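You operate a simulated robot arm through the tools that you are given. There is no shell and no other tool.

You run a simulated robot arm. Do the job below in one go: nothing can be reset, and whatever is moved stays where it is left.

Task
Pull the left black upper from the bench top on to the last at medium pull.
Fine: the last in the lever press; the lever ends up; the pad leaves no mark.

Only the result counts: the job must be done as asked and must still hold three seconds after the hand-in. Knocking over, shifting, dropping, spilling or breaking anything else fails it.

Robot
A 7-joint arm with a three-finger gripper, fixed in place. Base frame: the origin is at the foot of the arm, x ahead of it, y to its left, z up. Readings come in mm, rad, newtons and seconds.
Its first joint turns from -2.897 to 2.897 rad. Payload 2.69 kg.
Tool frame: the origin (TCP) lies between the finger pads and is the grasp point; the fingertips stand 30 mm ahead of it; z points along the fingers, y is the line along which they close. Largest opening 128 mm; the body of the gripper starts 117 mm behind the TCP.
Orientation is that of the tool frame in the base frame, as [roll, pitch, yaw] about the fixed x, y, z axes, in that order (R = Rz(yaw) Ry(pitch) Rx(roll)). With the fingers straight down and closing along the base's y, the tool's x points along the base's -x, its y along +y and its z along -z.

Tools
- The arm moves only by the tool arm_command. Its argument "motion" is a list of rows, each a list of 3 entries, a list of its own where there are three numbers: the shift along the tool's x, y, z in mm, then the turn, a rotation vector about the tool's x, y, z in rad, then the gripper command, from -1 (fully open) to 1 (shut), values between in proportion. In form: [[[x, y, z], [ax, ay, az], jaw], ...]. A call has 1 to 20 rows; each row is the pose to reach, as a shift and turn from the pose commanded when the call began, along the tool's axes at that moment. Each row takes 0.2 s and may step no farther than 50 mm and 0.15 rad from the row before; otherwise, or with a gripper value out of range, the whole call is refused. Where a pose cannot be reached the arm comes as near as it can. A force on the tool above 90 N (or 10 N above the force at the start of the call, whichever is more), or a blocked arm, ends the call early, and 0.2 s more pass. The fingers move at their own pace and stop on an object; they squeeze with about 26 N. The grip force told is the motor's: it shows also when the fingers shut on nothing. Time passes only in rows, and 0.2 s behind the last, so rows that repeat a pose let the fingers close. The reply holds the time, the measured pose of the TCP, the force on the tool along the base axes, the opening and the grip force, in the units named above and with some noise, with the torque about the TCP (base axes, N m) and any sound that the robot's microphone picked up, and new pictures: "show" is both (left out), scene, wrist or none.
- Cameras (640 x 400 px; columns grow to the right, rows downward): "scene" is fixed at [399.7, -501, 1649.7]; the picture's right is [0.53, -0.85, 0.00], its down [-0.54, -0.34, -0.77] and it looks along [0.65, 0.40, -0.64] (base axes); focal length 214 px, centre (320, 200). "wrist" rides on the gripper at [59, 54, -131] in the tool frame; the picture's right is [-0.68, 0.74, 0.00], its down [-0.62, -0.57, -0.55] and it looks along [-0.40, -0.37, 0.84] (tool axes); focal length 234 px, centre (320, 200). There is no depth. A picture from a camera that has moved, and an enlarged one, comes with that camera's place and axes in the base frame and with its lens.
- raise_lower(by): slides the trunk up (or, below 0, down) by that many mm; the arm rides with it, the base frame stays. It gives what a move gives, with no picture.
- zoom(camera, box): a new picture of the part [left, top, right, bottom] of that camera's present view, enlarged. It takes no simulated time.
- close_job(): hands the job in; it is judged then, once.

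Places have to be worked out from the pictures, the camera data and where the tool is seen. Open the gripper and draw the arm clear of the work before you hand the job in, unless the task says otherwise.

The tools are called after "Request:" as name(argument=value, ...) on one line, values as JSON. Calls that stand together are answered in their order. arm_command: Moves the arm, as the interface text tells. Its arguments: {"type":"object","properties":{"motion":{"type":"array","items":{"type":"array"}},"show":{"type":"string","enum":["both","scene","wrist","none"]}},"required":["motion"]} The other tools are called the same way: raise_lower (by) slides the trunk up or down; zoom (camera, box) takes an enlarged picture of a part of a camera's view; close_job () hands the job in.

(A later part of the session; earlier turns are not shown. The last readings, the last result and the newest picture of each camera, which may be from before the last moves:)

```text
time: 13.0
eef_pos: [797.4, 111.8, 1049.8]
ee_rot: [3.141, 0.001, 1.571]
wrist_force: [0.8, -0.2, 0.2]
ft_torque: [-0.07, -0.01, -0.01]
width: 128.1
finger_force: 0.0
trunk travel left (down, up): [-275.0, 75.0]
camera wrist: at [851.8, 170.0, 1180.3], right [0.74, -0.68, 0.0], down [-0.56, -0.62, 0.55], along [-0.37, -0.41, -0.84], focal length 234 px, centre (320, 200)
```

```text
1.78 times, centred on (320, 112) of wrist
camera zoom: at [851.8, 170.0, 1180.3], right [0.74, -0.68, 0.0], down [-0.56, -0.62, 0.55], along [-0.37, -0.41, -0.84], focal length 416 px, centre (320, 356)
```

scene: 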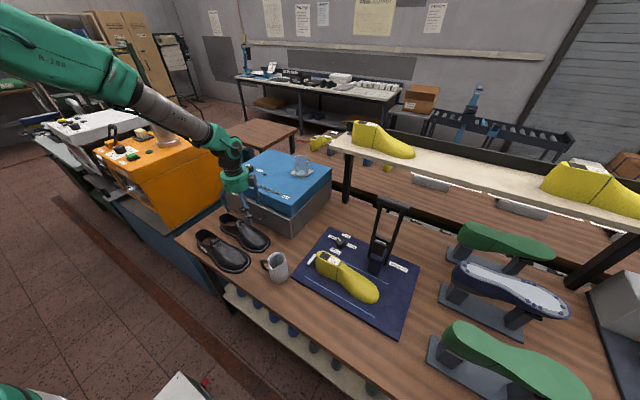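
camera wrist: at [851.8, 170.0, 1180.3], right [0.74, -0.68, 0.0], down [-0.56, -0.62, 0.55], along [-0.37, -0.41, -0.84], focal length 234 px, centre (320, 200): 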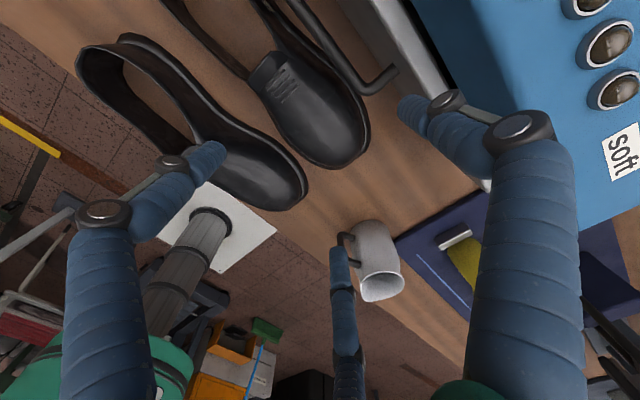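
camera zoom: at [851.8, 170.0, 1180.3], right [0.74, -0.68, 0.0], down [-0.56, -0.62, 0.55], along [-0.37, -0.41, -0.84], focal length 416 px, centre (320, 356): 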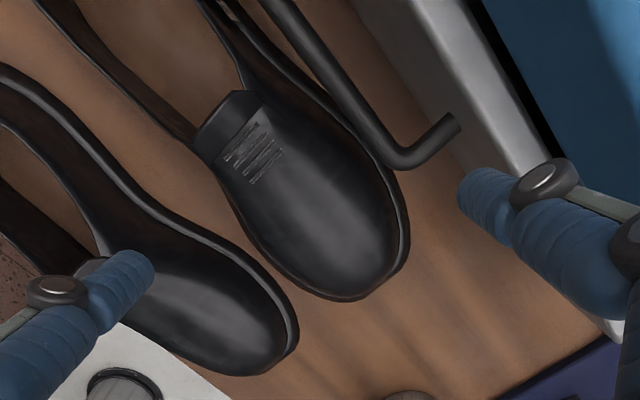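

Nothing has shifted. Since it's a three-jaw hand, I'll turn it back so two fingers face -y and use them as a V-cradle behind the heel. That lets me push the left upper about 110 mm towards -y, clear of the handle, staying centred. First I'll position behind the heel, up high.

Request:
arm_command(motion=[[[20, 0, 0], [0, 0, -0.14], -1], [[42, 0, 0], [0, 0, -0.28], -1], [[64, 0, 0], [0, 0, -0.42], -1], [[86, 0, 0], [0, 0, -0.56], -1], [[108, 0, 0], [0, 0, -0.7], -1], [[130, 0, 0], [0, 0, -0.84], 0.06], [[152, 0, 0], [0, 0, -0.98], 0.06], [[174, 1, 0], [0, 0, -1.12], 0.06], [[196, 1, 0], [0, 0, -1.26], 0.06], [[218, 2, 0], [0, 0, -1.4], 0.06], [[245, 2, 0], [0, 0, -1.54], 0.06], [[245, 2, 40], [0, 0, -1.571], 0.06], [[245, 2, 40], [0, 0, -1.571], 0.06]])

Request:
zoom(camera="wrist", box=[160, 60, 480, 260])

Request:
zoom(camera="scene", box=[165, 140, 305, 280])

```text
time: 15.8
eef_pos: [799.2, 356.4, 1008.9]
ee_rot: [3.141, 0.0, -3.14]
wrist_force: [-0.3, -0.9, -0.1]
ft_torque: [0.01, 0.03, 0.01]
width: 59.9
finger_force: 0.0
trunk travel left (down, up): [-275.0, 75.0]
camera wrist: at [740.3, 410.0, 1140.4], right [0.68, 0.74, 0.0], down [0.62, -0.56, 0.55], along [0.4, -0.37, -0.84], focal length 234 px, centre (320, 200)
```

scene: 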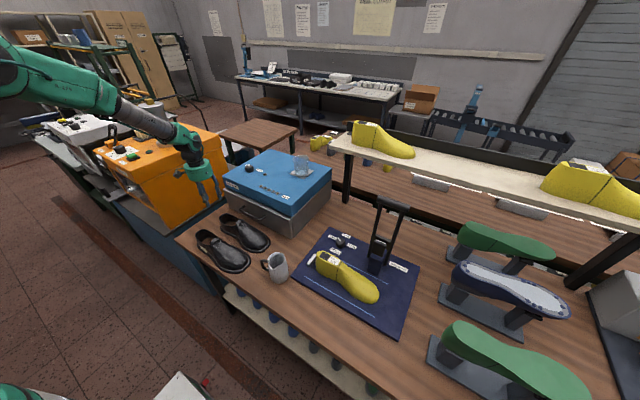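
wrist: 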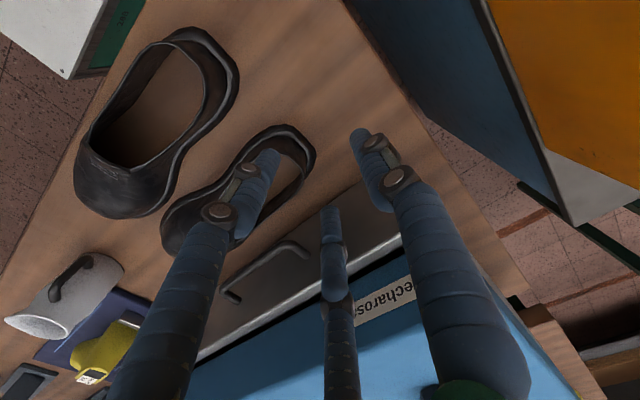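

```text
2.00 times, centred on (320, 160) of wrist
camera zoom: at [740.3, 410.0, 1140.4], right [0.68, 0.74, 0.0], down [0.62, -0.56, 0.55], along [0.4, -0.37, -0.84], focal length 468 px, centre (320, 280)
```

zoom: 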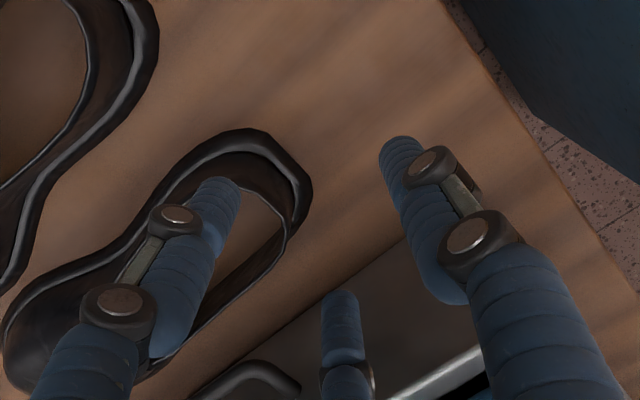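

```text
2.86 times, centred on (235, 210) of scene
camera zoom: at [399.7, -501.0, 1649.7], right [0.53, -0.85, 0.0], down [-0.54, -0.34, -0.77], along [0.65, 0.4, -0.64], focal length 613 px, centre (563, 171)
```

zoom: 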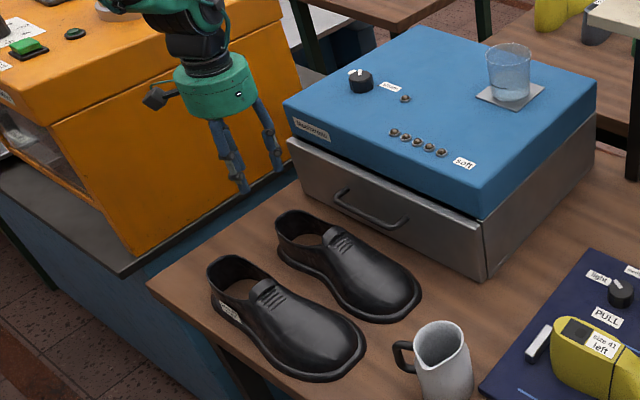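

The heel's back is at about y≈333, x≈798, and fingers 2 and 3 sit symmetrically at x±33. I'll lower behind the heel so the tips reach z≈878.

Request:
arm_command(motion=[[[0, 5, 35], [0, 0, 0], 0.06], [[0, 6, 70], [0, 0, 0], 0.06], [[0, 6, 100], [0, 0, 0], 0.06]], show="none")

Request:
arm_command(motion=[[[0, -10, 0], [0, 0, 0], 0.06], [[0, -20, 0], [0, 0, 0], 0.06], [[0, -30, 0], [0, 0, 0], 0.06], [[0, -40, 0], [0, 0, 0], 0.06]])

```text
time: 16.6
eef_pos: [800.8, 361.7, 910.8]
ee_rot: [-3.141, 0.002, -3.141]
wrist_force: [0.4, -0.1, 1.0]
ft_torque: [0.0, 0.04, 0.01]
width: 60.1
finger_force: 0.1
trunk travel left (down, up): [-275.0, 75.0]
```

```text
time: 17.6
eef_pos: [799.9, 322.6, 910.7]
ee_rot: [3.14, 0.0, -3.139]
wrist_force: [-0.8, 0.8, -0.4]
ft_torque: [0.03, 0.01, -0.01]
width: 60.5
finger_force: 0.0
trunk travel left (down, up): [-275.0, 75.0]
camera wrist: at [740.5, 375.8, 1040.6], right [0.68, 0.74, 0.0], down [0.62, -0.56, 0.55], along [0.4, -0.37, -0.84], focal length 234 px, centre (320, 200)
```

scene: 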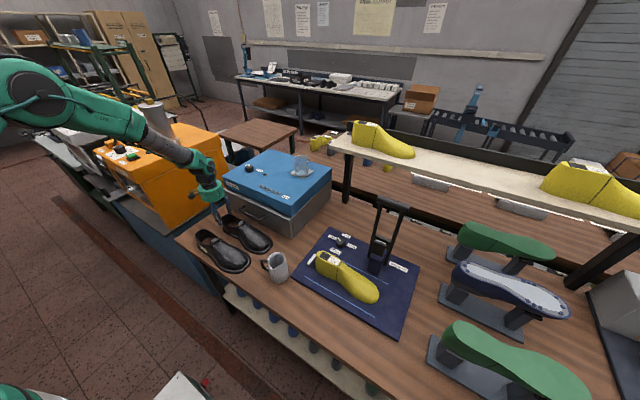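
wrist: 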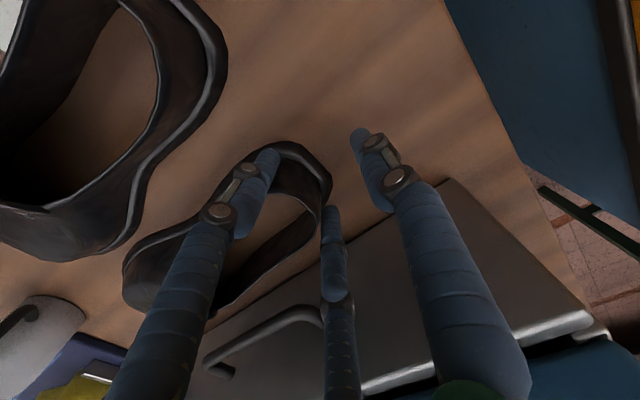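

No contact yet; the heel is just entering the cradle. I'll keep pushing slowly towards -y.

Request:
arm_command(motion=[[[0, -10, 0], [0, 0, 0], 0.06], [[0, -20, 0], [0, 0, 0], 0.06], [[0, -30, 0], [0, 0, 0], 0.06]])

Request:
zoom(camera="wrist", box=[100, 60, 420, 260])

Request:
zoom(camera="scene", box=[165, 140, 305, 280])

```text
time: 18.4
eef_pos: [800.1, 293.3, 911.1]
ee_rot: [3.141, 0.001, -3.139]
wrist_force: [0.0, -0.2, 0.5]
ft_torque: [-0.03, -0.05, 0.02]
width: 61.6
finger_force: 0.8
trunk travel left (down, up): [-275.0, 75.0]
camera wrist: at [740.9, 346.4, 1041.0], right [0.68, 0.74, 0.0], down [0.62, -0.56, 0.55], along [0.4, -0.37, -0.84], focal length 234 px, centre (320, 200)
```

scene: 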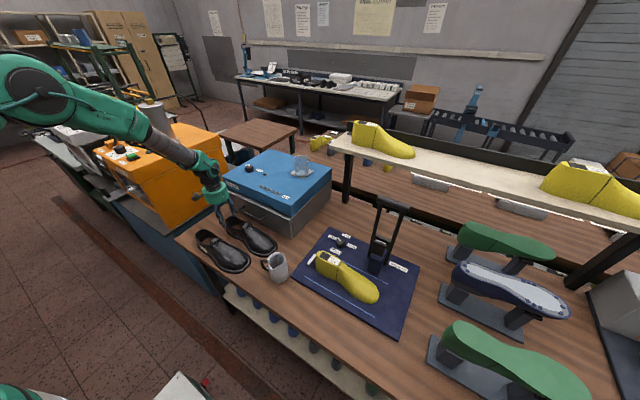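
wrist: 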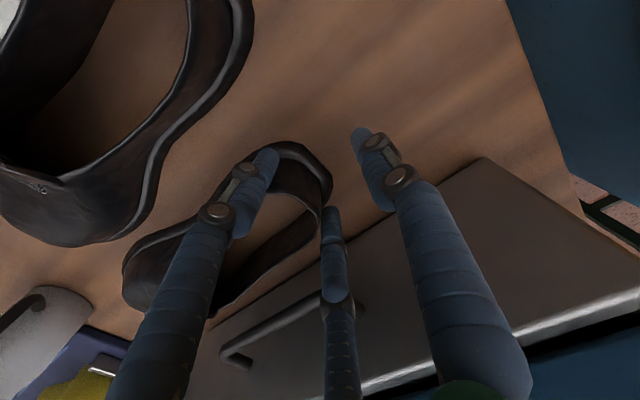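

```text
2.00 times, centred on (260, 160) of wrist
camera zoom: at [740.9, 346.4, 1041.0], right [0.68, 0.74, 0.0], down [0.62, -0.56, 0.55], along [0.4, -0.37, -0.84], focal length 468 px, centre (440, 280)
```

zoom: 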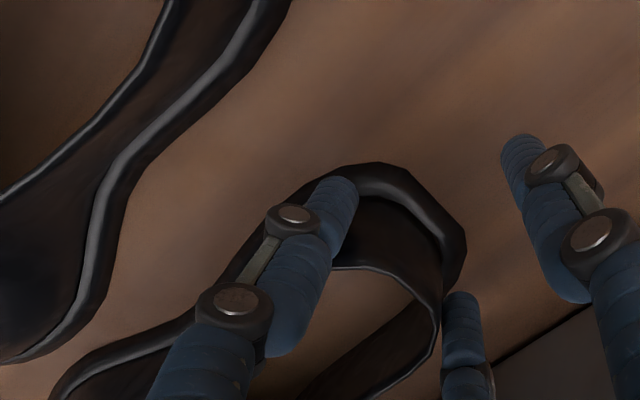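

```text
2.86 times, centred on (235, 210) of scene
camera zoom: at [399.7, -501.0, 1649.7], right [0.53, -0.85, 0.0], down [-0.54, -0.34, -0.77], along [0.65, 0.4, -0.64], focal length 613 px, centre (563, 171)
```

zoom: 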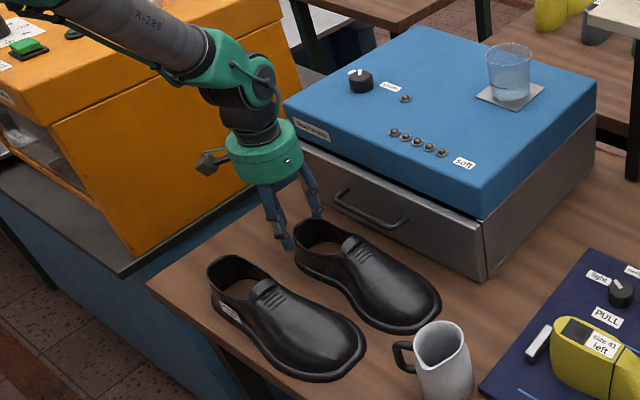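

The cradle is in contact and the upper slides straight. I'll push on another 86 mm.

Request:
arm_command(motion=[[[0, -10, 0], [0, 0, 0], 0.06], [[0, -20, 0], [0, 0, 0], 0.06], [[0, -30, 0], [0, 0, 0], 0.06], [[0, -40, 0], [0, 0, 0], 0.06], [[0, -50, 0], [0, 0, 0], 0.06], [[0, -60, 0], [0, 0, 0], 0.06], [[0, -70, 0], [0, 0, 0], 0.06], [[0, -80, 0], [0, 0, 0], 0.06], [[0, -86, 0], [0, 0, 0], 0.06]])

Request:
zoom(camera="scene", box=[185, 160, 325, 300])

```text
time: 20.4
eef_pos: [800.2, 206.9, 910.8]
ee_rot: [3.141, 0.0, -3.139]
wrist_force: [0.1, -0.5, -0.1]
ft_torque: [0.02, 0.03, -0.02]
width: 60.2
finger_force: 0.0
trunk travel left (down, up): [-275.0, 75.0]
camera wrist: at [740.5, 259.7, 1041.4], right [0.68, 0.74, 0.0], down [0.62, -0.56, 0.55], along [0.4, -0.37, -0.84], focal length 234 px, centre (320, 200)
```

scene: 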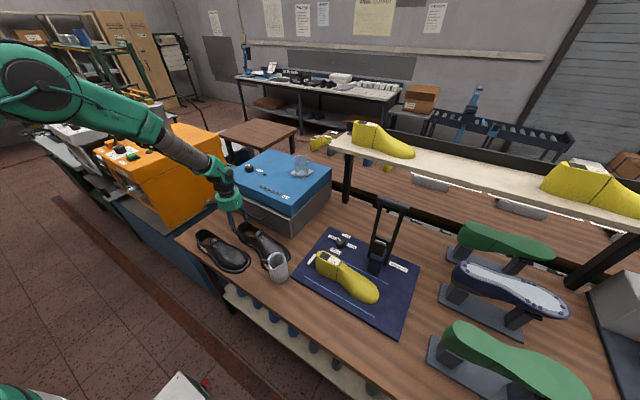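
wrist: 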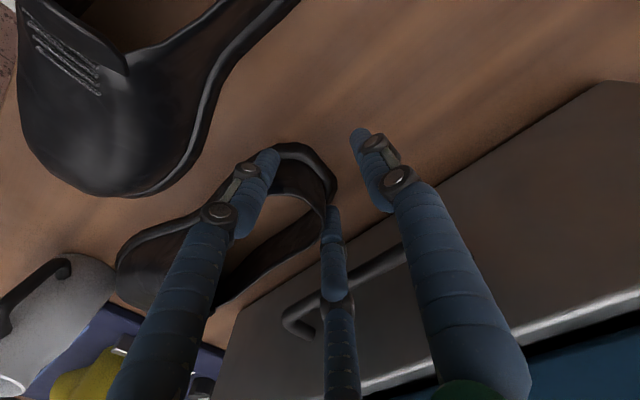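

```text
2.86 times, centred on (255, 230) of scene
camera zoom: at [399.7, -501.0, 1649.7], right [0.53, -0.85, 0.0], down [-0.54, -0.34, -0.77], along [0.65, 0.4, -0.64], focal length 613 px, centre (506, 114)
```

zoom: 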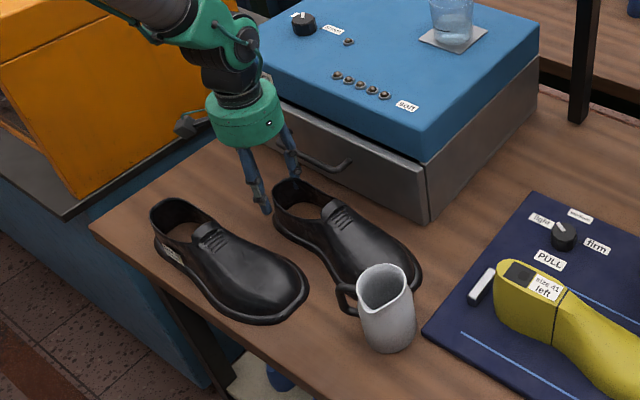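

The upper is now clear of the handle, with its heel at y≈218 and toe at about -80. I'll back off, rise, turn to yaw -90° and view it for the regrasp.

Request:
arm_command(motion=[[[0, 20, 0], [0, 0, 0], 0.06], [[0, 35, -10], [0, 0, 0], 0.06], [[0, 40, -50], [0, 0, 0], -1], [[0, 40, -95], [0, 0, 0.05], -1], [[0, 38, -140], [0, 0, 0.15], -1], [[0, 30, -150], [0, 0, 0.29], -1], [[0, 20, -150], [0, 0, 0.43], -1], [[0, 5, -150], [0, 0, 0.57], -1], [[0, -10, -150], [0, 0, 0.71], -1], [[0, -25, -150], [0, 0, 0.85], -1], [[0, -40, -150], [0, 0, 0.99], -1], [[0, -60, -150], [0, 0, 1.13], -1], [[5, -80, -150], [0, 0, 1.27], -1], [[10, -100, -150], [0, 0, 1.41], -1], [[10, -115, -150], [0, 0, 1.55], -1], [[10, -125, -150], [0, 0, 1.571], -1], [[10, -125, -150], [0, 0, 1.571], -1]])

Request:
zoom(camera="wrist", box=[140, 0, 500, 225])

Request:
zoom(camera="scene", box=[185, 160, 325, 300])

```text
time: 24.0
eef_pos: [791.0, 82.4, 1061.9]
ee_rot: [3.14, 0.001, 1.572]
wrist_force: [0.4, -0.4, -0.4]
ft_torque: [-0.01, -0.06, 0.03]
width: 127.9
finger_force: 0.0
trunk travel left (down, up): [-275.0, 75.0]
camera wrist: at [843.0, 139.7, 1191.1], right [0.74, -0.68, 0.0], down [-0.57, -0.62, 0.55], along [-0.37, -0.4, -0.84], focal length 234 px, centre (320, 200)
```

scene: 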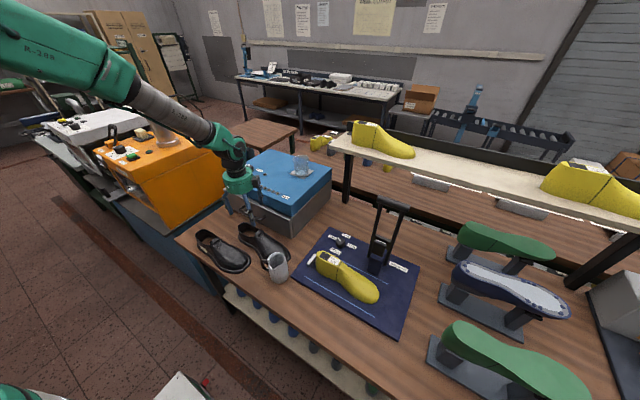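
wrist: 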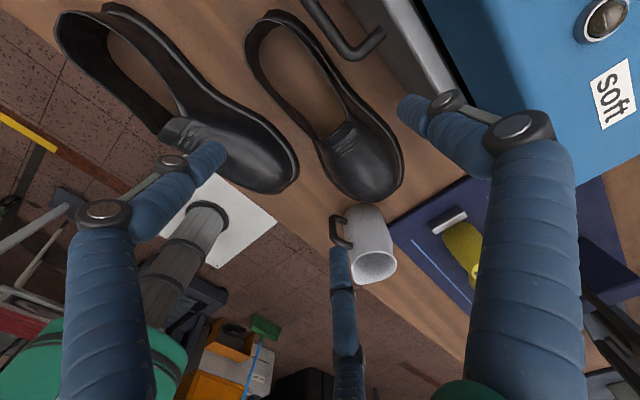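

```text
1.78 times, centred on (320, 112) of wrist
camera zoom: at [843.0, 139.7, 1191.1], right [0.74, -0.68, 0.0], down [-0.57, -0.62, 0.55], along [-0.37, -0.4, -0.84], focal length 416 px, centre (320, 356)
```

zoom: 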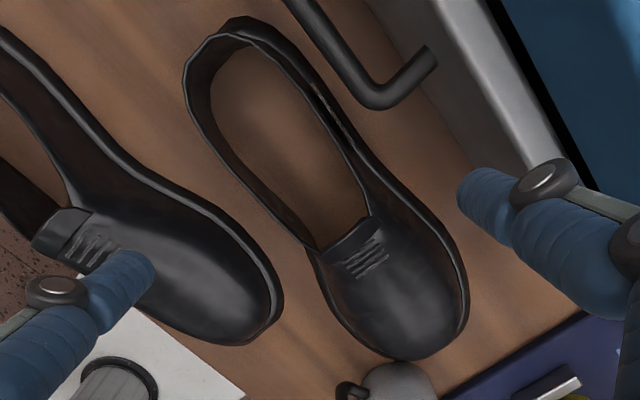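

```text
2.86 times, centred on (255, 230) of scene
camera zoom: at [399.7, -501.0, 1649.7], right [0.53, -0.85, 0.0], down [-0.54, -0.34, -0.77], along [0.65, 0.4, -0.64], focal length 613 px, centre (506, 114)
```

zoom: 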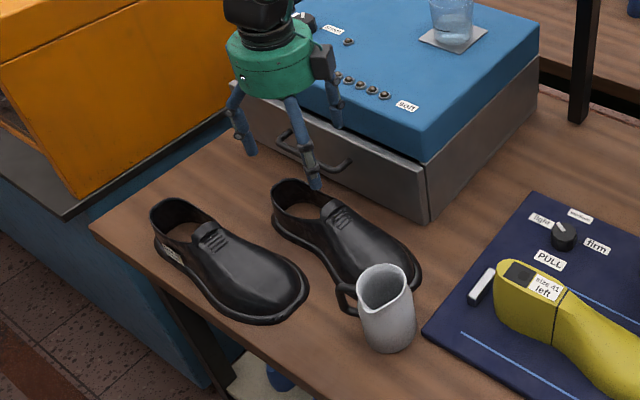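

The upper is now at heel flange y≈208, toe y≈-93, its lateral (+x) side straight at x≈845 and its waist concave on the -x side. The best three-jaw grip is one finger in the arch and two on the lateral side, which needs about 40 mm more clearance from the handle. I'll cradle-push it once more.

Request:
arm_command(motion=[[[15, 1, 0], [0, 0, -0.14], -1], [[30, 2, 0], [0, 0, -0.28], -1], [[45, 3, 0], [0, 0, -0.42], -1], [[60, 4, 0], [0, 0, -0.56], -1], [[75, 5, 0], [0, 0, -0.7], -1], [[90, 6, 0], [0, 0, -0.84], 0.06], [[105, 7, 0], [0, 0, -0.98], 0.06], [[120, 8, 0], [0, 0, -1.12], 0.06], [[135, 8, 0], [0, 0, -1.26], 0.06], [[150, 8, 0], [0, 0, -1.4], 0.06], [[163, 8, 0], [0, 0, -1.54], 0.06], [[163, 8, 0], [0, 0, -1.571], 0.06], [[163, 8, 40], [0, 0, -1.571], 0.06], [[163, 8, 80], [0, 0, -1.571], 0.06], [[163, 8, 115], [0, 0, -1.571], 0.06]])

Request:
zoom(camera="wrist", box=[100, 60, 420, 260])

```text
time: 27.2
eef_pos: [801.9, 245.4, 947.0]
ee_rot: [3.141, 0.001, -3.14]
wrist_force: [0.0, 0.0, 0.0]
ft_torque: [-0.01, 0.01, -0.01]
width: 60.3
finger_force: 0.0
trunk travel left (down, up): [-275.0, 75.0]
camera wrist: at [742.1, 299.1, 1076.4], right [0.68, 0.74, 0.0], down [0.62, -0.56, 0.55], along [0.41, -0.37, -0.84], focal length 234 px, centre (320, 200)
```

scene: 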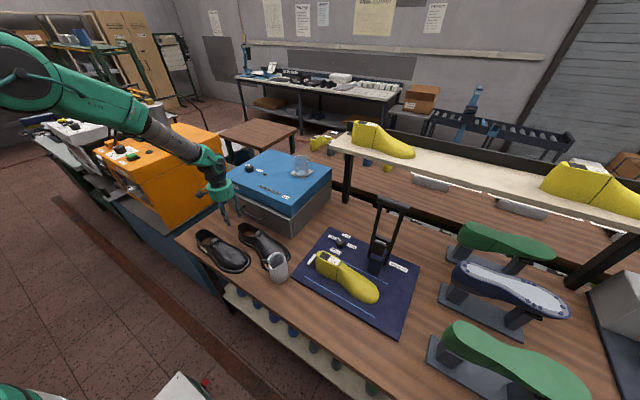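
wrist: 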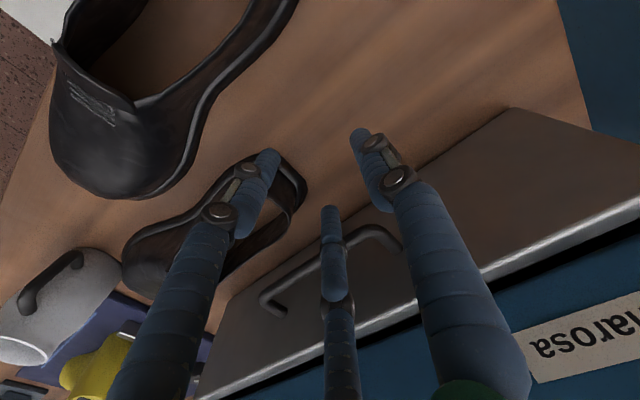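

```text
2.00 times, centred on (260, 160) of wrist
camera zoom: at [742.1, 299.1, 1076.4], right [0.68, 0.74, 0.0], down [0.62, -0.56, 0.55], along [0.41, -0.37, -0.84], focal length 468 px, centre (440, 280)
```

zoom: 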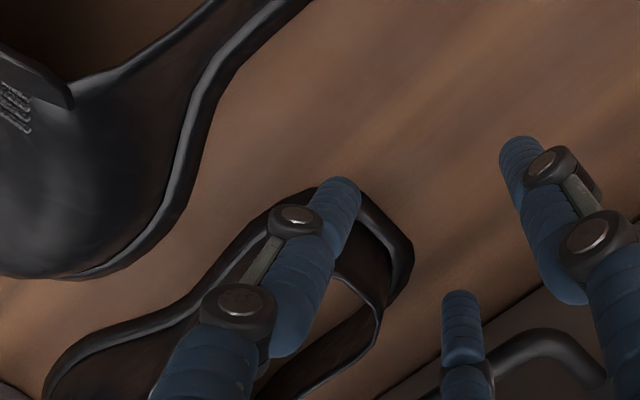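

The heel's back is at y≈209. I'll descend the last 36 mm and push 42 mm past contact.

Request:
arm_command(motion=[[[0, 0, 18], [0, 0, 0], 0.06], [[0, 0, 36], [0, 0, 0], 0.06], [[0, -12, 36], [0, 0, 0], 0.06], [[0, -24, 36], [0, 0, 0], 0.06], [[0, -36, 36], [0, 0, 0], 0.06], [[0, -46, 36], [0, 0, 0], 0.06], [[0, -56, 36], [0, 0, 0], 0.06], [[0, -66, 36], [0, 0, 0], 0.06], [[0, -74, 36], [0, 0, 0], 0.06], [[0, -80, 36], [0, 0, 0], 0.06]])

Request:
zoom(camera="scene", box=[185, 160, 325, 300])

```text
time: 29.4
eef_pos: [797.1, 163.6, 911.1]
ee_rot: [3.142, 0.0, -3.141]
wrist_force: [0.8, -0.2, 0.6]
ft_torque: [0.0, 0.0, 0.02]
width: 60.9
finger_force: 1.1
trunk travel left (down, up): [-275.0, 75.0]
camera wrist: at [738.4, 217.5, 1040.3], right [0.68, 0.74, 0.0], down [0.62, -0.56, 0.55], along [0.4, -0.37, -0.84], focal length 234 px, centre (320, 200)
```

scene: 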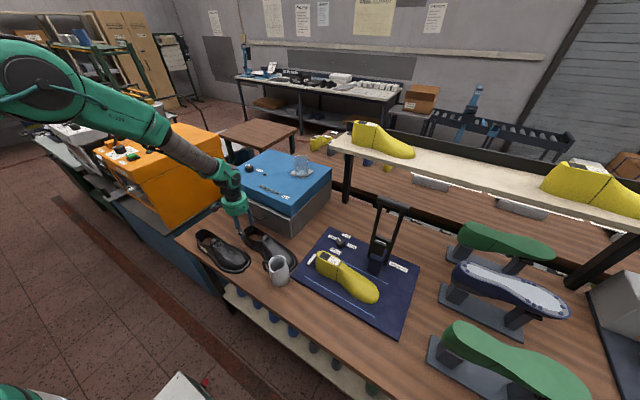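
wrist: 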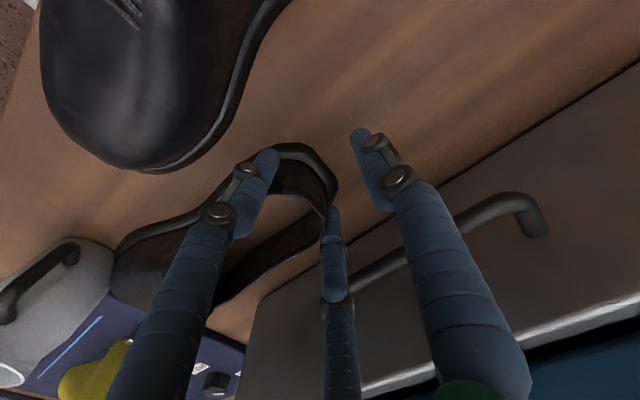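

```text
2.86 times, centred on (255, 230) of scene
camera zoom: at [399.7, -501.0, 1649.7], right [0.53, -0.85, 0.0], down [-0.54, -0.34, -0.77], along [0.65, 0.4, -0.64], focal length 613 px, centre (506, 114)
```

zoom: 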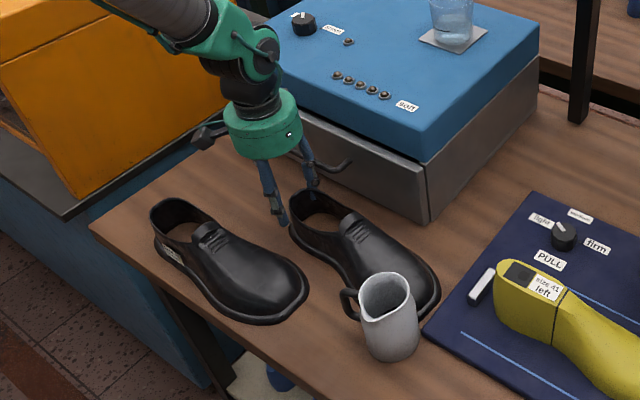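

The scene suggests the mug may have moved slightly, because the upper's ball touched it at the end of that push. I'll compare using the exact same zoom box as at the start.

Request:
zoom(camera="scene", box=[170, 190, 310, 300])

Request:
zoom(camera="scene", box=[250, 240, 310, 300])

Request:
zoom(camera="wrist", box=[0, 180, 240, 400])

```text
3.64 times, centred on (240, 245) of scene
camera zoom: at [399.7, -501.0, 1649.7], right [0.53, -0.85, 0.0], down [-0.54, -0.34, -0.77], along [0.65, 0.4, -0.64], focal length 780 px, centre (611, 36)
```

zoom: 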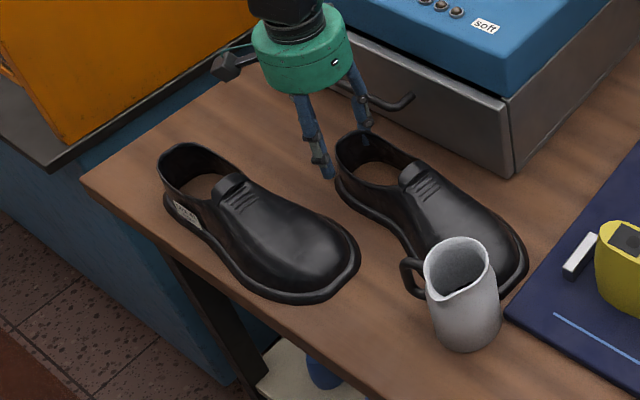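

```text
6.67 times, centred on (280, 270) of scene
camera zoom: at [399.7, -501.0, 1649.7], right [0.53, -0.85, 0.0], down [-0.54, -0.34, -0.77], along [0.65, 0.4, -0.64], focal length 1430 px, centre (587, -267)
```

zoom: 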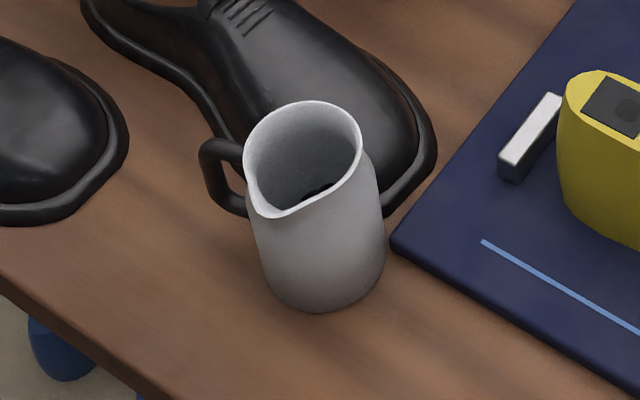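

```text
1.82 times, centred on (120, 290) of wrist
camera zoom: at [738.4, 217.5, 1040.3], right [0.68, 0.74, 0.0], down [0.62, -0.56, 0.55], along [0.4, -0.37, -0.84], focal length 426 px, centre (684, 36)
```

zoom: 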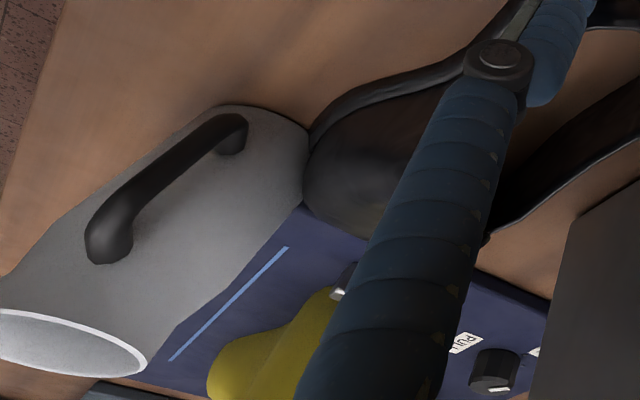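

The mug slid about 15 mm, roughly (-7, -13); it is upright and I'll put it back precisely once the upper is out of the way. Now I'll back off, rise, and turn to yaw +90° above the upper's waist.

Request:
arm_command(motion=[[[0, 20, 0], [0, 0, 0], 0.06], [[0, 35, -10], [0, 0, 0], 0.06], [[0, 40, -50], [0, 0, 0], 0.06], [[0, 40, -95], [0, 0, -0.05], -1], [[0, 38, -140], [0, 0, -0.15], -1], [[0, 30, -150], [0, 0, -0.29], -1], [[0, 20, -150], [0, 0, -0.43], -1], [[0, 5, -150], [0, 0, -0.57], -1], [[0, -10, -150], [0, 0, -0.71], -1], [[0, -25, -150], [0, 0, -0.85], -1], [[0, -45, -150], [0, 0, -0.99], -1], [[0, -65, -150], [0, 0, -1.13], -1], [[0, -85, -150], [0, 0, -1.27], -1], [[0, -105, -150], [0, 0, -1.41], -1], [[0, -125, -150], [0, 0, -1.55], -1], [[0, -130, -150], [0, 0, -1.571], -1], [[0, -130, -150], [0, 0, -1.571], -1]])

Request:
zoom(camera="wrist", box=[140, 0, 500, 225])

Request:
zoom(camera="scene", box=[205, 180, 345, 320])

```text
time: 33.0
eef_pos: [800.2, 35.0, 1059.3]
ee_rot: [-3.141, 0.0, -1.57]
wrist_force: [-0.6, 0.3, 0.1]
ft_torque: [-0.04, 0.0, 0.02]
width: 128.0
finger_force: 0.2
trunk travel left (down, up): [-275.0, 75.0]
camera wrist: at [744.8, -23.9, 1190.8], right [-0.74, 0.67, 0.0], down [0.56, 0.62, 0.55], along [0.37, 0.4, -0.84], focal length 234 px, centre (320, 200)
```

scene: 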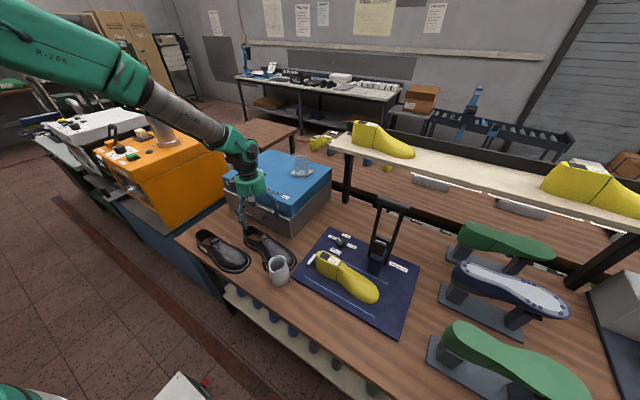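
wrist: 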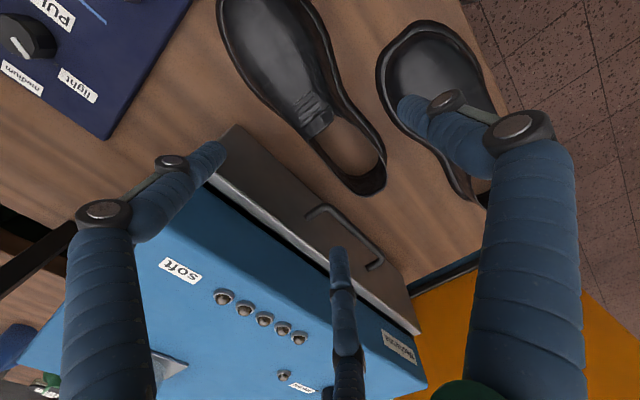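

```text
1.78 times, centred on (320, 112) of wrist
camera zoom: at [744.8, -23.9, 1190.8], right [-0.74, 0.67, 0.0], down [0.56, 0.62, 0.55], along [0.37, 0.4, -0.84], focal length 416 px, centre (320, 356)
```

zoom: 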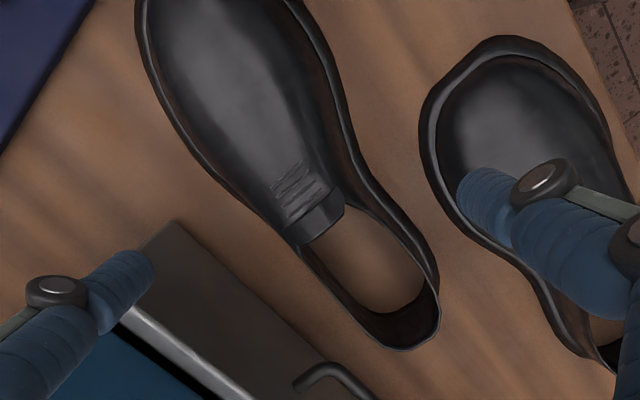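

```text
2.86 times, centred on (275, 250) of scene
camera zoom: at [399.7, -501.0, 1649.7], right [0.53, -0.85, 0.0], down [-0.54, -0.34, -0.77], along [0.65, 0.4, -0.64], focal length 613 px, centre (449, 57)
```

zoom: 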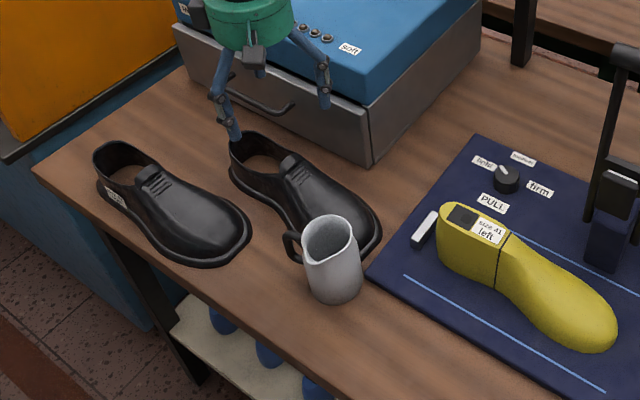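

The clear view gives the shoe's waist flange at x 756–843 and its heel's back at y≈165. I'll place the hand at (817, 25), with the single finger in the arch and two on the lateral side, and descend in stages with force checks.

Request:
arm_command(motion=[[[5, -9, 20], [0, 0, 0], -0.906], [[10, -17, 50], [0, 0, 0], -0.906], [[10, -17, 90], [0, 0, 0], -0.906], [[10, -17, 120], [0, 0, 0], -0.906]], show="none")

Request:
arm_command(motion=[[[0, 0, 10], [0, 0, 0], -0.906], [[0, 0, 20], [0, 0, 0], -0.906], [[0, 0, 20], [0, 0, 0], -0.906]])

Request:
zoom(camera="wrist", box=[140, 0, 500, 225])

```text
time: 34.0
eef_pos: [816.2, 25.7, 942.4]
ee_rot: [-3.141, 0.001, -1.568]
wrist_force: [0.3, 0.5, 0.4]
ft_torque: [0.0, -0.01, -0.02]
width: 121.8
finger_force: 0.0
trunk travel left (down, up): [-275.0, 75.0]
```

```text
time: 34.8
eef_pos: [815.7, 25.1, 921.1]
ee_rot: [-3.14, 0.0, -1.569]
wrist_force: [0.3, -0.8, 0.3]
ft_torque: [0.01, 0.0, 0.01]
width: 122.0
finger_force: 0.0
trunk travel left (down, up): [-275.0, 75.0]
camera wrist: at [761.6, -34.3, 1050.6], right [-0.74, 0.68, 0.0], down [0.56, 0.62, 0.55], along [0.37, 0.4, -0.84], focal length 234 px, centre (320, 200)
```

scene: 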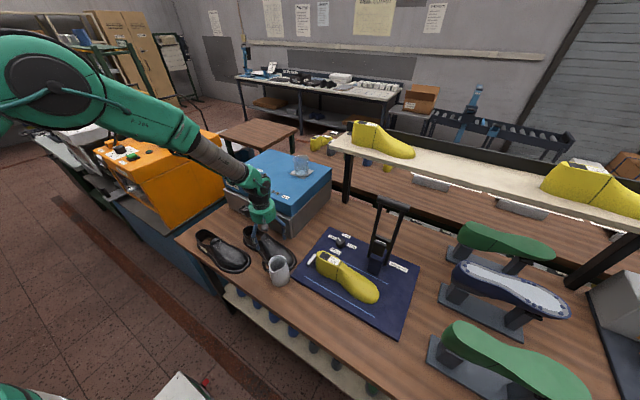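
wrist: 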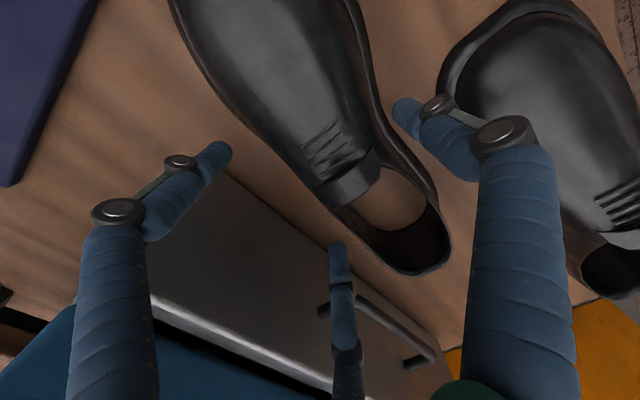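

```text
1.78 times, centred on (320, 112) of wrist
camera zoom: at [761.6, -34.3, 1050.6], right [-0.74, 0.68, 0.0], down [0.56, 0.62, 0.55], along [0.37, 0.4, -0.84], focal length 416 px, centre (320, 356)
```

zoom: 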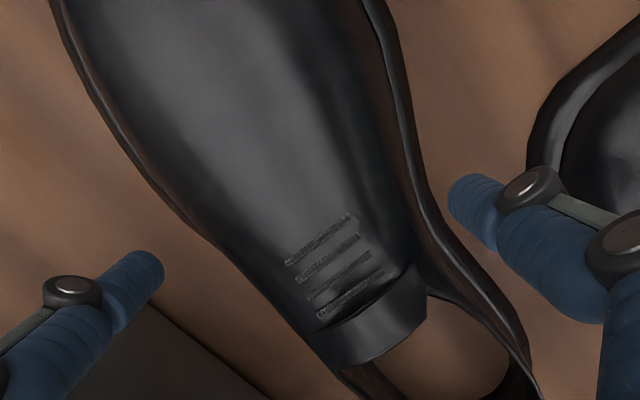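

All clear, with no forces. I'll lower to tips at about 868 (just above the flange) and close.

Request:
arm_command(motion=[[[0, 0, 12], [0, 0, 0], -0.906], [[0, 0, 23], [0, 0, 0], -0.906], [[0, 0, 23], [0, 0, 0], -0.7], [[0, 0, 23], [0, 0, 0], -0.5], [[0, 0, 23], [0, 0, 0], -0.2], [[0, 0, 23], [0, 0, 0], 0.2], [[0, 0, 23], [0, 0, 0], 1], [[0, 0, 23], [0, 0, 0], 1], [[0, 0, 23], [0, 0, 0], 1]])

Request:
zoom(camera="wrist", box=[140, 0, 500, 225])

Request:
zoom(camera="scene", box=[205, 180, 345, 320])

```text
time: 36.8
eef_pos: [816.4, 22.8, 899.9]
ee_rot: [-3.138, 0.0, -1.57]
wrist_force: [3.2, 1.4, 24.6]
ft_torque: [-0.02, 0.32, -0.95]
width: 102.7
finger_force: 26.5
trunk travel left (down, up): [-275.0, 75.0]
camera wrist: at [761.7, -34.8, 1029.1], right [-0.74, 0.68, 0.0], down [0.56, 0.62, 0.55], along [0.37, 0.4, -0.83], focal length 234 px, centre (320, 200)
```

scene: 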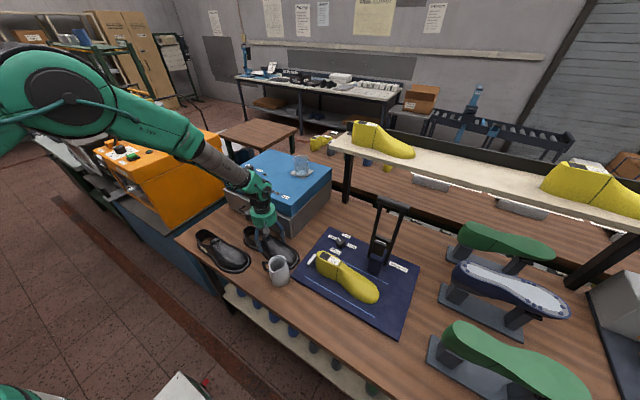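
wrist: 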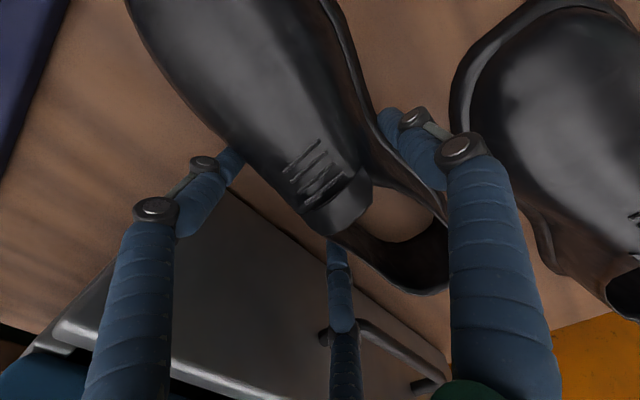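

```text
1.78 times, centred on (320, 112) of wrist
camera zoom: at [761.7, -34.8, 1029.1], right [-0.74, 0.68, 0.0], down [0.56, 0.62, 0.55], along [0.37, 0.4, -0.83], focal length 416 px, centre (320, 356)
```

zoom: 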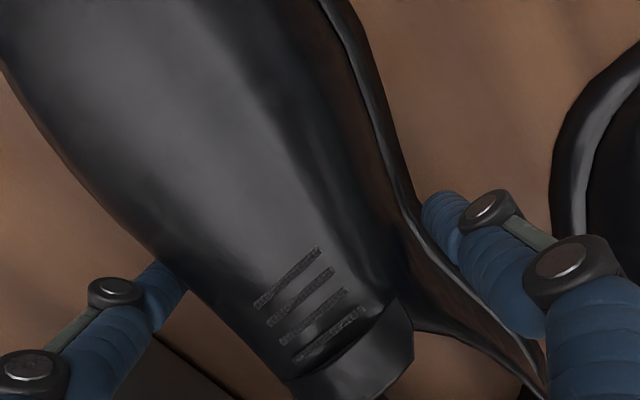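

```text
2.86 times, centred on (275, 250) of scene
camera zoom: at [399.7, -501.0, 1649.7], right [0.53, -0.85, 0.0], down [-0.54, -0.34, -0.77], along [0.65, 0.4, -0.64], focal length 613 px, centre (449, 57)
```

zoom: 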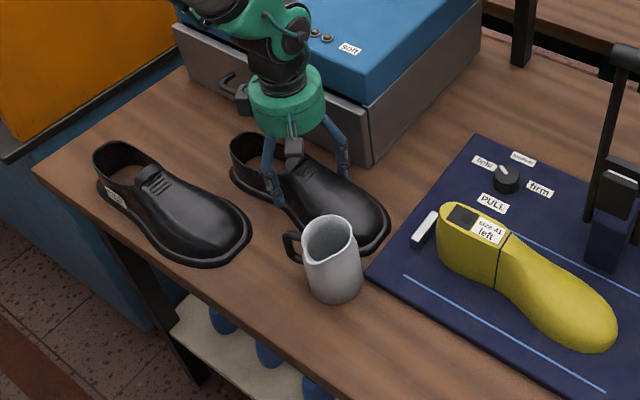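

Gripped at 102.7 mm. I'll lift slowly by 25 mm first and check that it holds.

Request:
arm_command(motion=[[[0, 0, -5], [0, 0, 0], 1], [[0, 0, -10], [0, 0, 0], 1], [[0, 0, -17], [0, 0, 0], 1], [[0, 0, -25], [0, 0, 0], 1], [[0, 0, -25], [0, 0, 0], 1]])

Request:
zoom(camera="wrist", box=[140, 0, 500, 225])

Request:
zoom(camera="scene", box=[205, 180, 345, 320])

```text
time: 38.0
eef_pos: [814.2, 23.5, 922.4]
ee_rot: [3.141, 0.001, -1.569]
wrist_force: [-0.7, 0.2, 0.1]
ft_torque: [0.0, -0.03, -0.01]
width: 2.2
finger_force: 25.5
trunk travel left (down, up): [-275.0, 75.0]
camera wrist: at [760.9, -35.0, 1052.5], right [-0.74, 0.68, 0.0], down [0.56, 0.62, 0.55], along [0.37, 0.4, -0.84], focal length 234 px, centre (320, 200)
```

scene: 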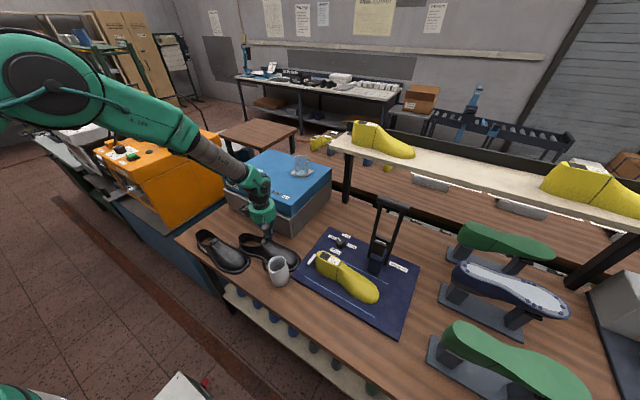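
wrist: 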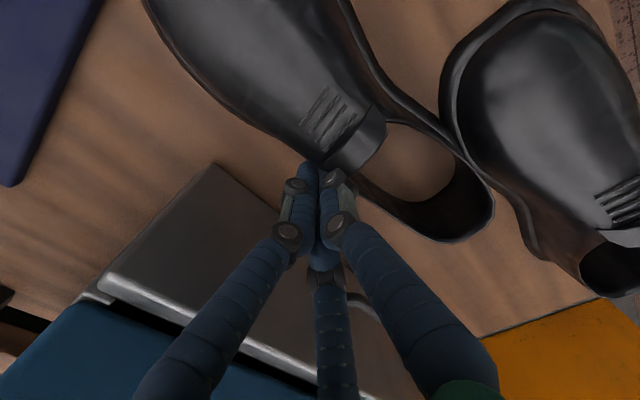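

```text
1.78 times, centred on (320, 112) of wrist
camera zoom: at [760.9, -35.0, 1052.5], right [-0.74, 0.68, 0.0], down [0.56, 0.62, 0.55], along [0.37, 0.4, -0.84], focal length 416 px, centre (320, 356)
```

zoom: 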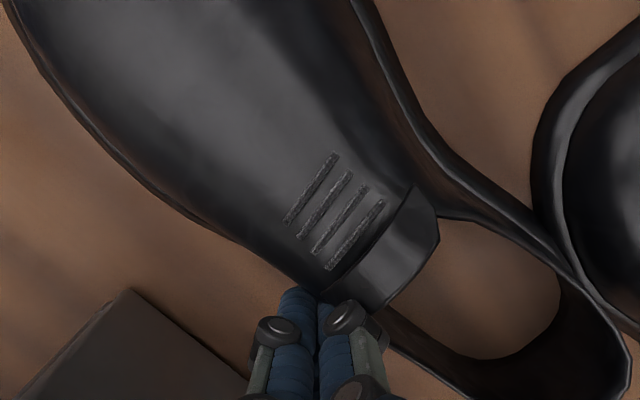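

```text
2.86 times, centred on (275, 250) of scene
camera zoom: at [399.7, -501.0, 1649.7], right [0.53, -0.85, 0.0], down [-0.54, -0.34, -0.77], along [0.65, 0.4, -0.64], focal length 613 px, centre (449, 57)
```

zoom: 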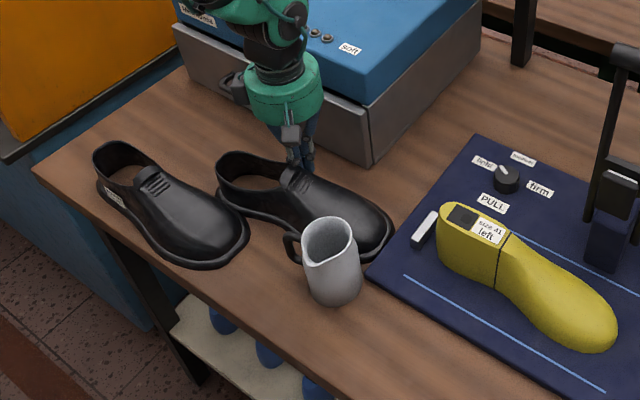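

The grip slid up off the sloping vamp and the upper yawed a little. It's still flat on the bench, but its heel is now close to the right upper. I'll rise and check both uppers and the mug against the first picture.

Request:
arm_command(motion=[[[0, 0, -45], [0, 0, 0], 1], [[0, 0, -90], [0, 0, 0], 1], [[20, 0, -138], [0, 0, 0], 1], [[40, 0, -138], [0, 0, 0], 1], [[40, 0, -138], [0, 0, 0], 1]])

Request:
zoom(camera="wrist", box=[140, 0, 500, 225])

Request:
zoom(camera="scene", box=[170, 190, 310, 300])

```text
refused: row 3 steps farther than a row can; nothing moved
```

```text
1.78 times, centred on (320, 112) of wrist
camera zoom: at [760.9, -35.0, 1052.5], right [-0.74, 0.68, 0.0], down [0.56, 0.62, 0.55], along [0.37, 0.4, -0.84], focal length 416 px, centre (320, 356)
```

zoom: 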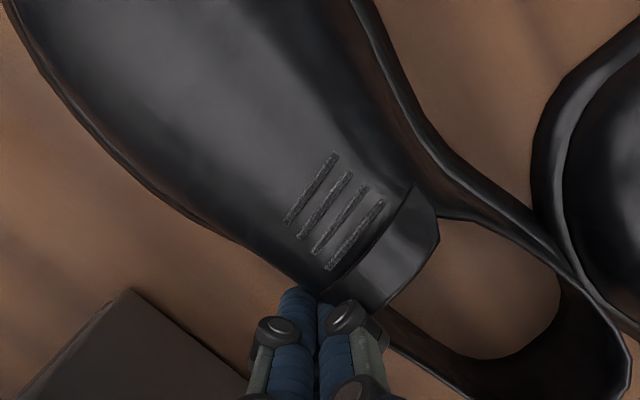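

```text
3.64 times, centred on (240, 245) of scene
camera zoom: at [399.7, -501.0, 1649.7], right [0.53, -0.85, 0.0], down [-0.54, -0.34, -0.77], along [0.65, 0.4, -0.64], focal length 780 px, centre (611, 36)
```

zoom: 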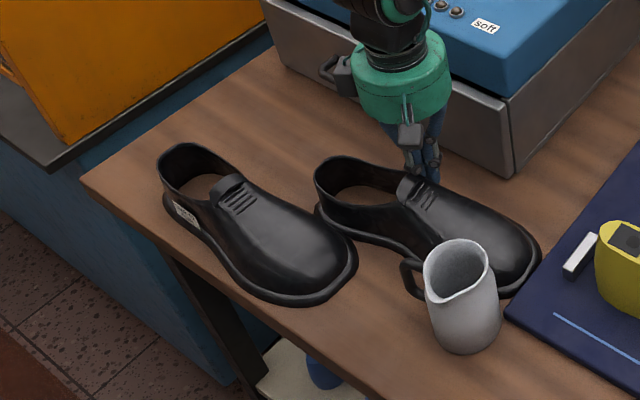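

The right upper looks essentially in place, perhaps 2–3 mm off. I'll rise now with smaller steps for a better view.

Request:
arm_command(motion=[[[0, 0, -40], [0, 0, 0], 1], [[0, 0, -80], [0, 0, 0], 1], [[10, 0, -120], [0, 0, 0], 1], [[30, 0, -150], [0, 0, 0], 1], [[30, 0, -150], [0, 0, 0], 1]])

Request:
zoom(camera="wrist", box=[140, 0, 500, 225])

Request:
zoom(camera="scene", box=[170, 190, 310, 300])

```text
time: 39.2
eef_pos: [815.0, -8.1, 1069.6]
ee_rot: [-3.141, 0.001, -1.568]
wrist_force: [0.3, 0.6, 0.6]
ft_torque: [0.01, -0.04, 0.01]
width: 2.2
finger_force: 26.0
trunk travel left (down, up): [-275.0, 75.0]
camera wrist: at [760.9, -67.3, 1200.1], right [-0.74, 0.68, 0.0], down [0.56, 0.62, 0.55], along [0.37, 0.4, -0.84], focal length 234 px, centre (320, 200)
```

scene: 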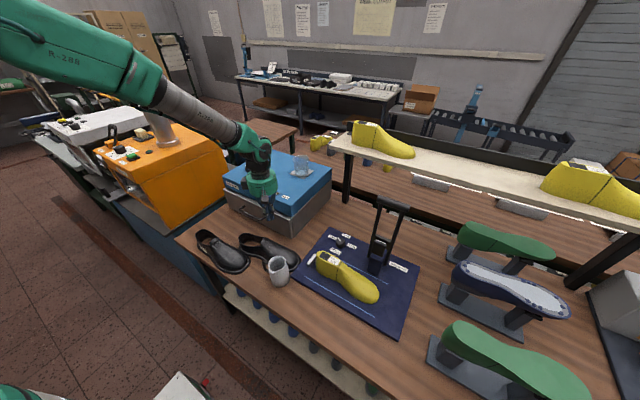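
wrist: 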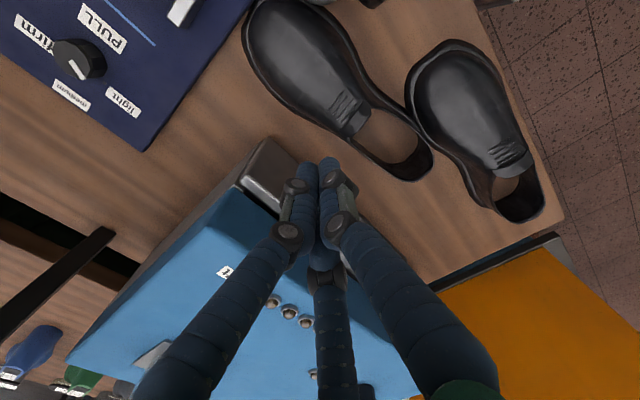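

```text
1.78 times, centred on (320, 112) of wrist
camera zoom: at [760.9, -67.3, 1200.1], right [-0.74, 0.68, 0.0], down [0.56, 0.62, 0.55], along [0.37, 0.4, -0.84], focal length 416 px, centre (320, 356)
```

zoom: 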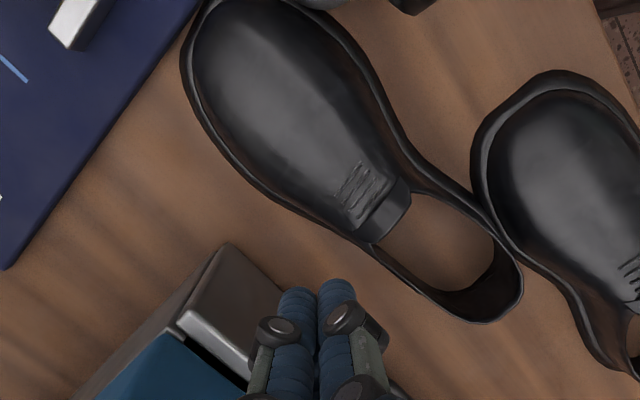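

```text
3.64 times, centred on (240, 245) of scene
camera zoom: at [399.7, -501.0, 1649.7], right [0.53, -0.85, 0.0], down [-0.54, -0.34, -0.77], along [0.65, 0.4, -0.64], focal length 780 px, centre (611, 36)
```

zoom: 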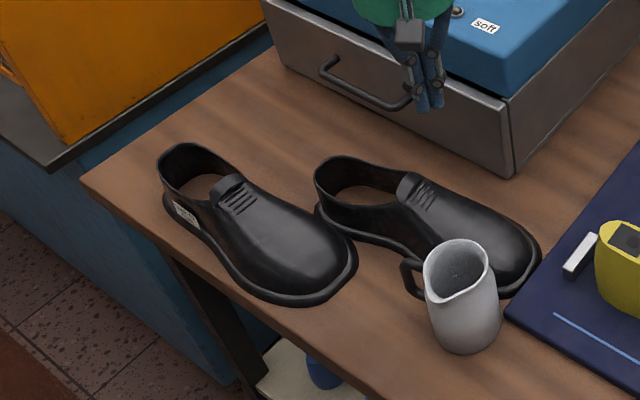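

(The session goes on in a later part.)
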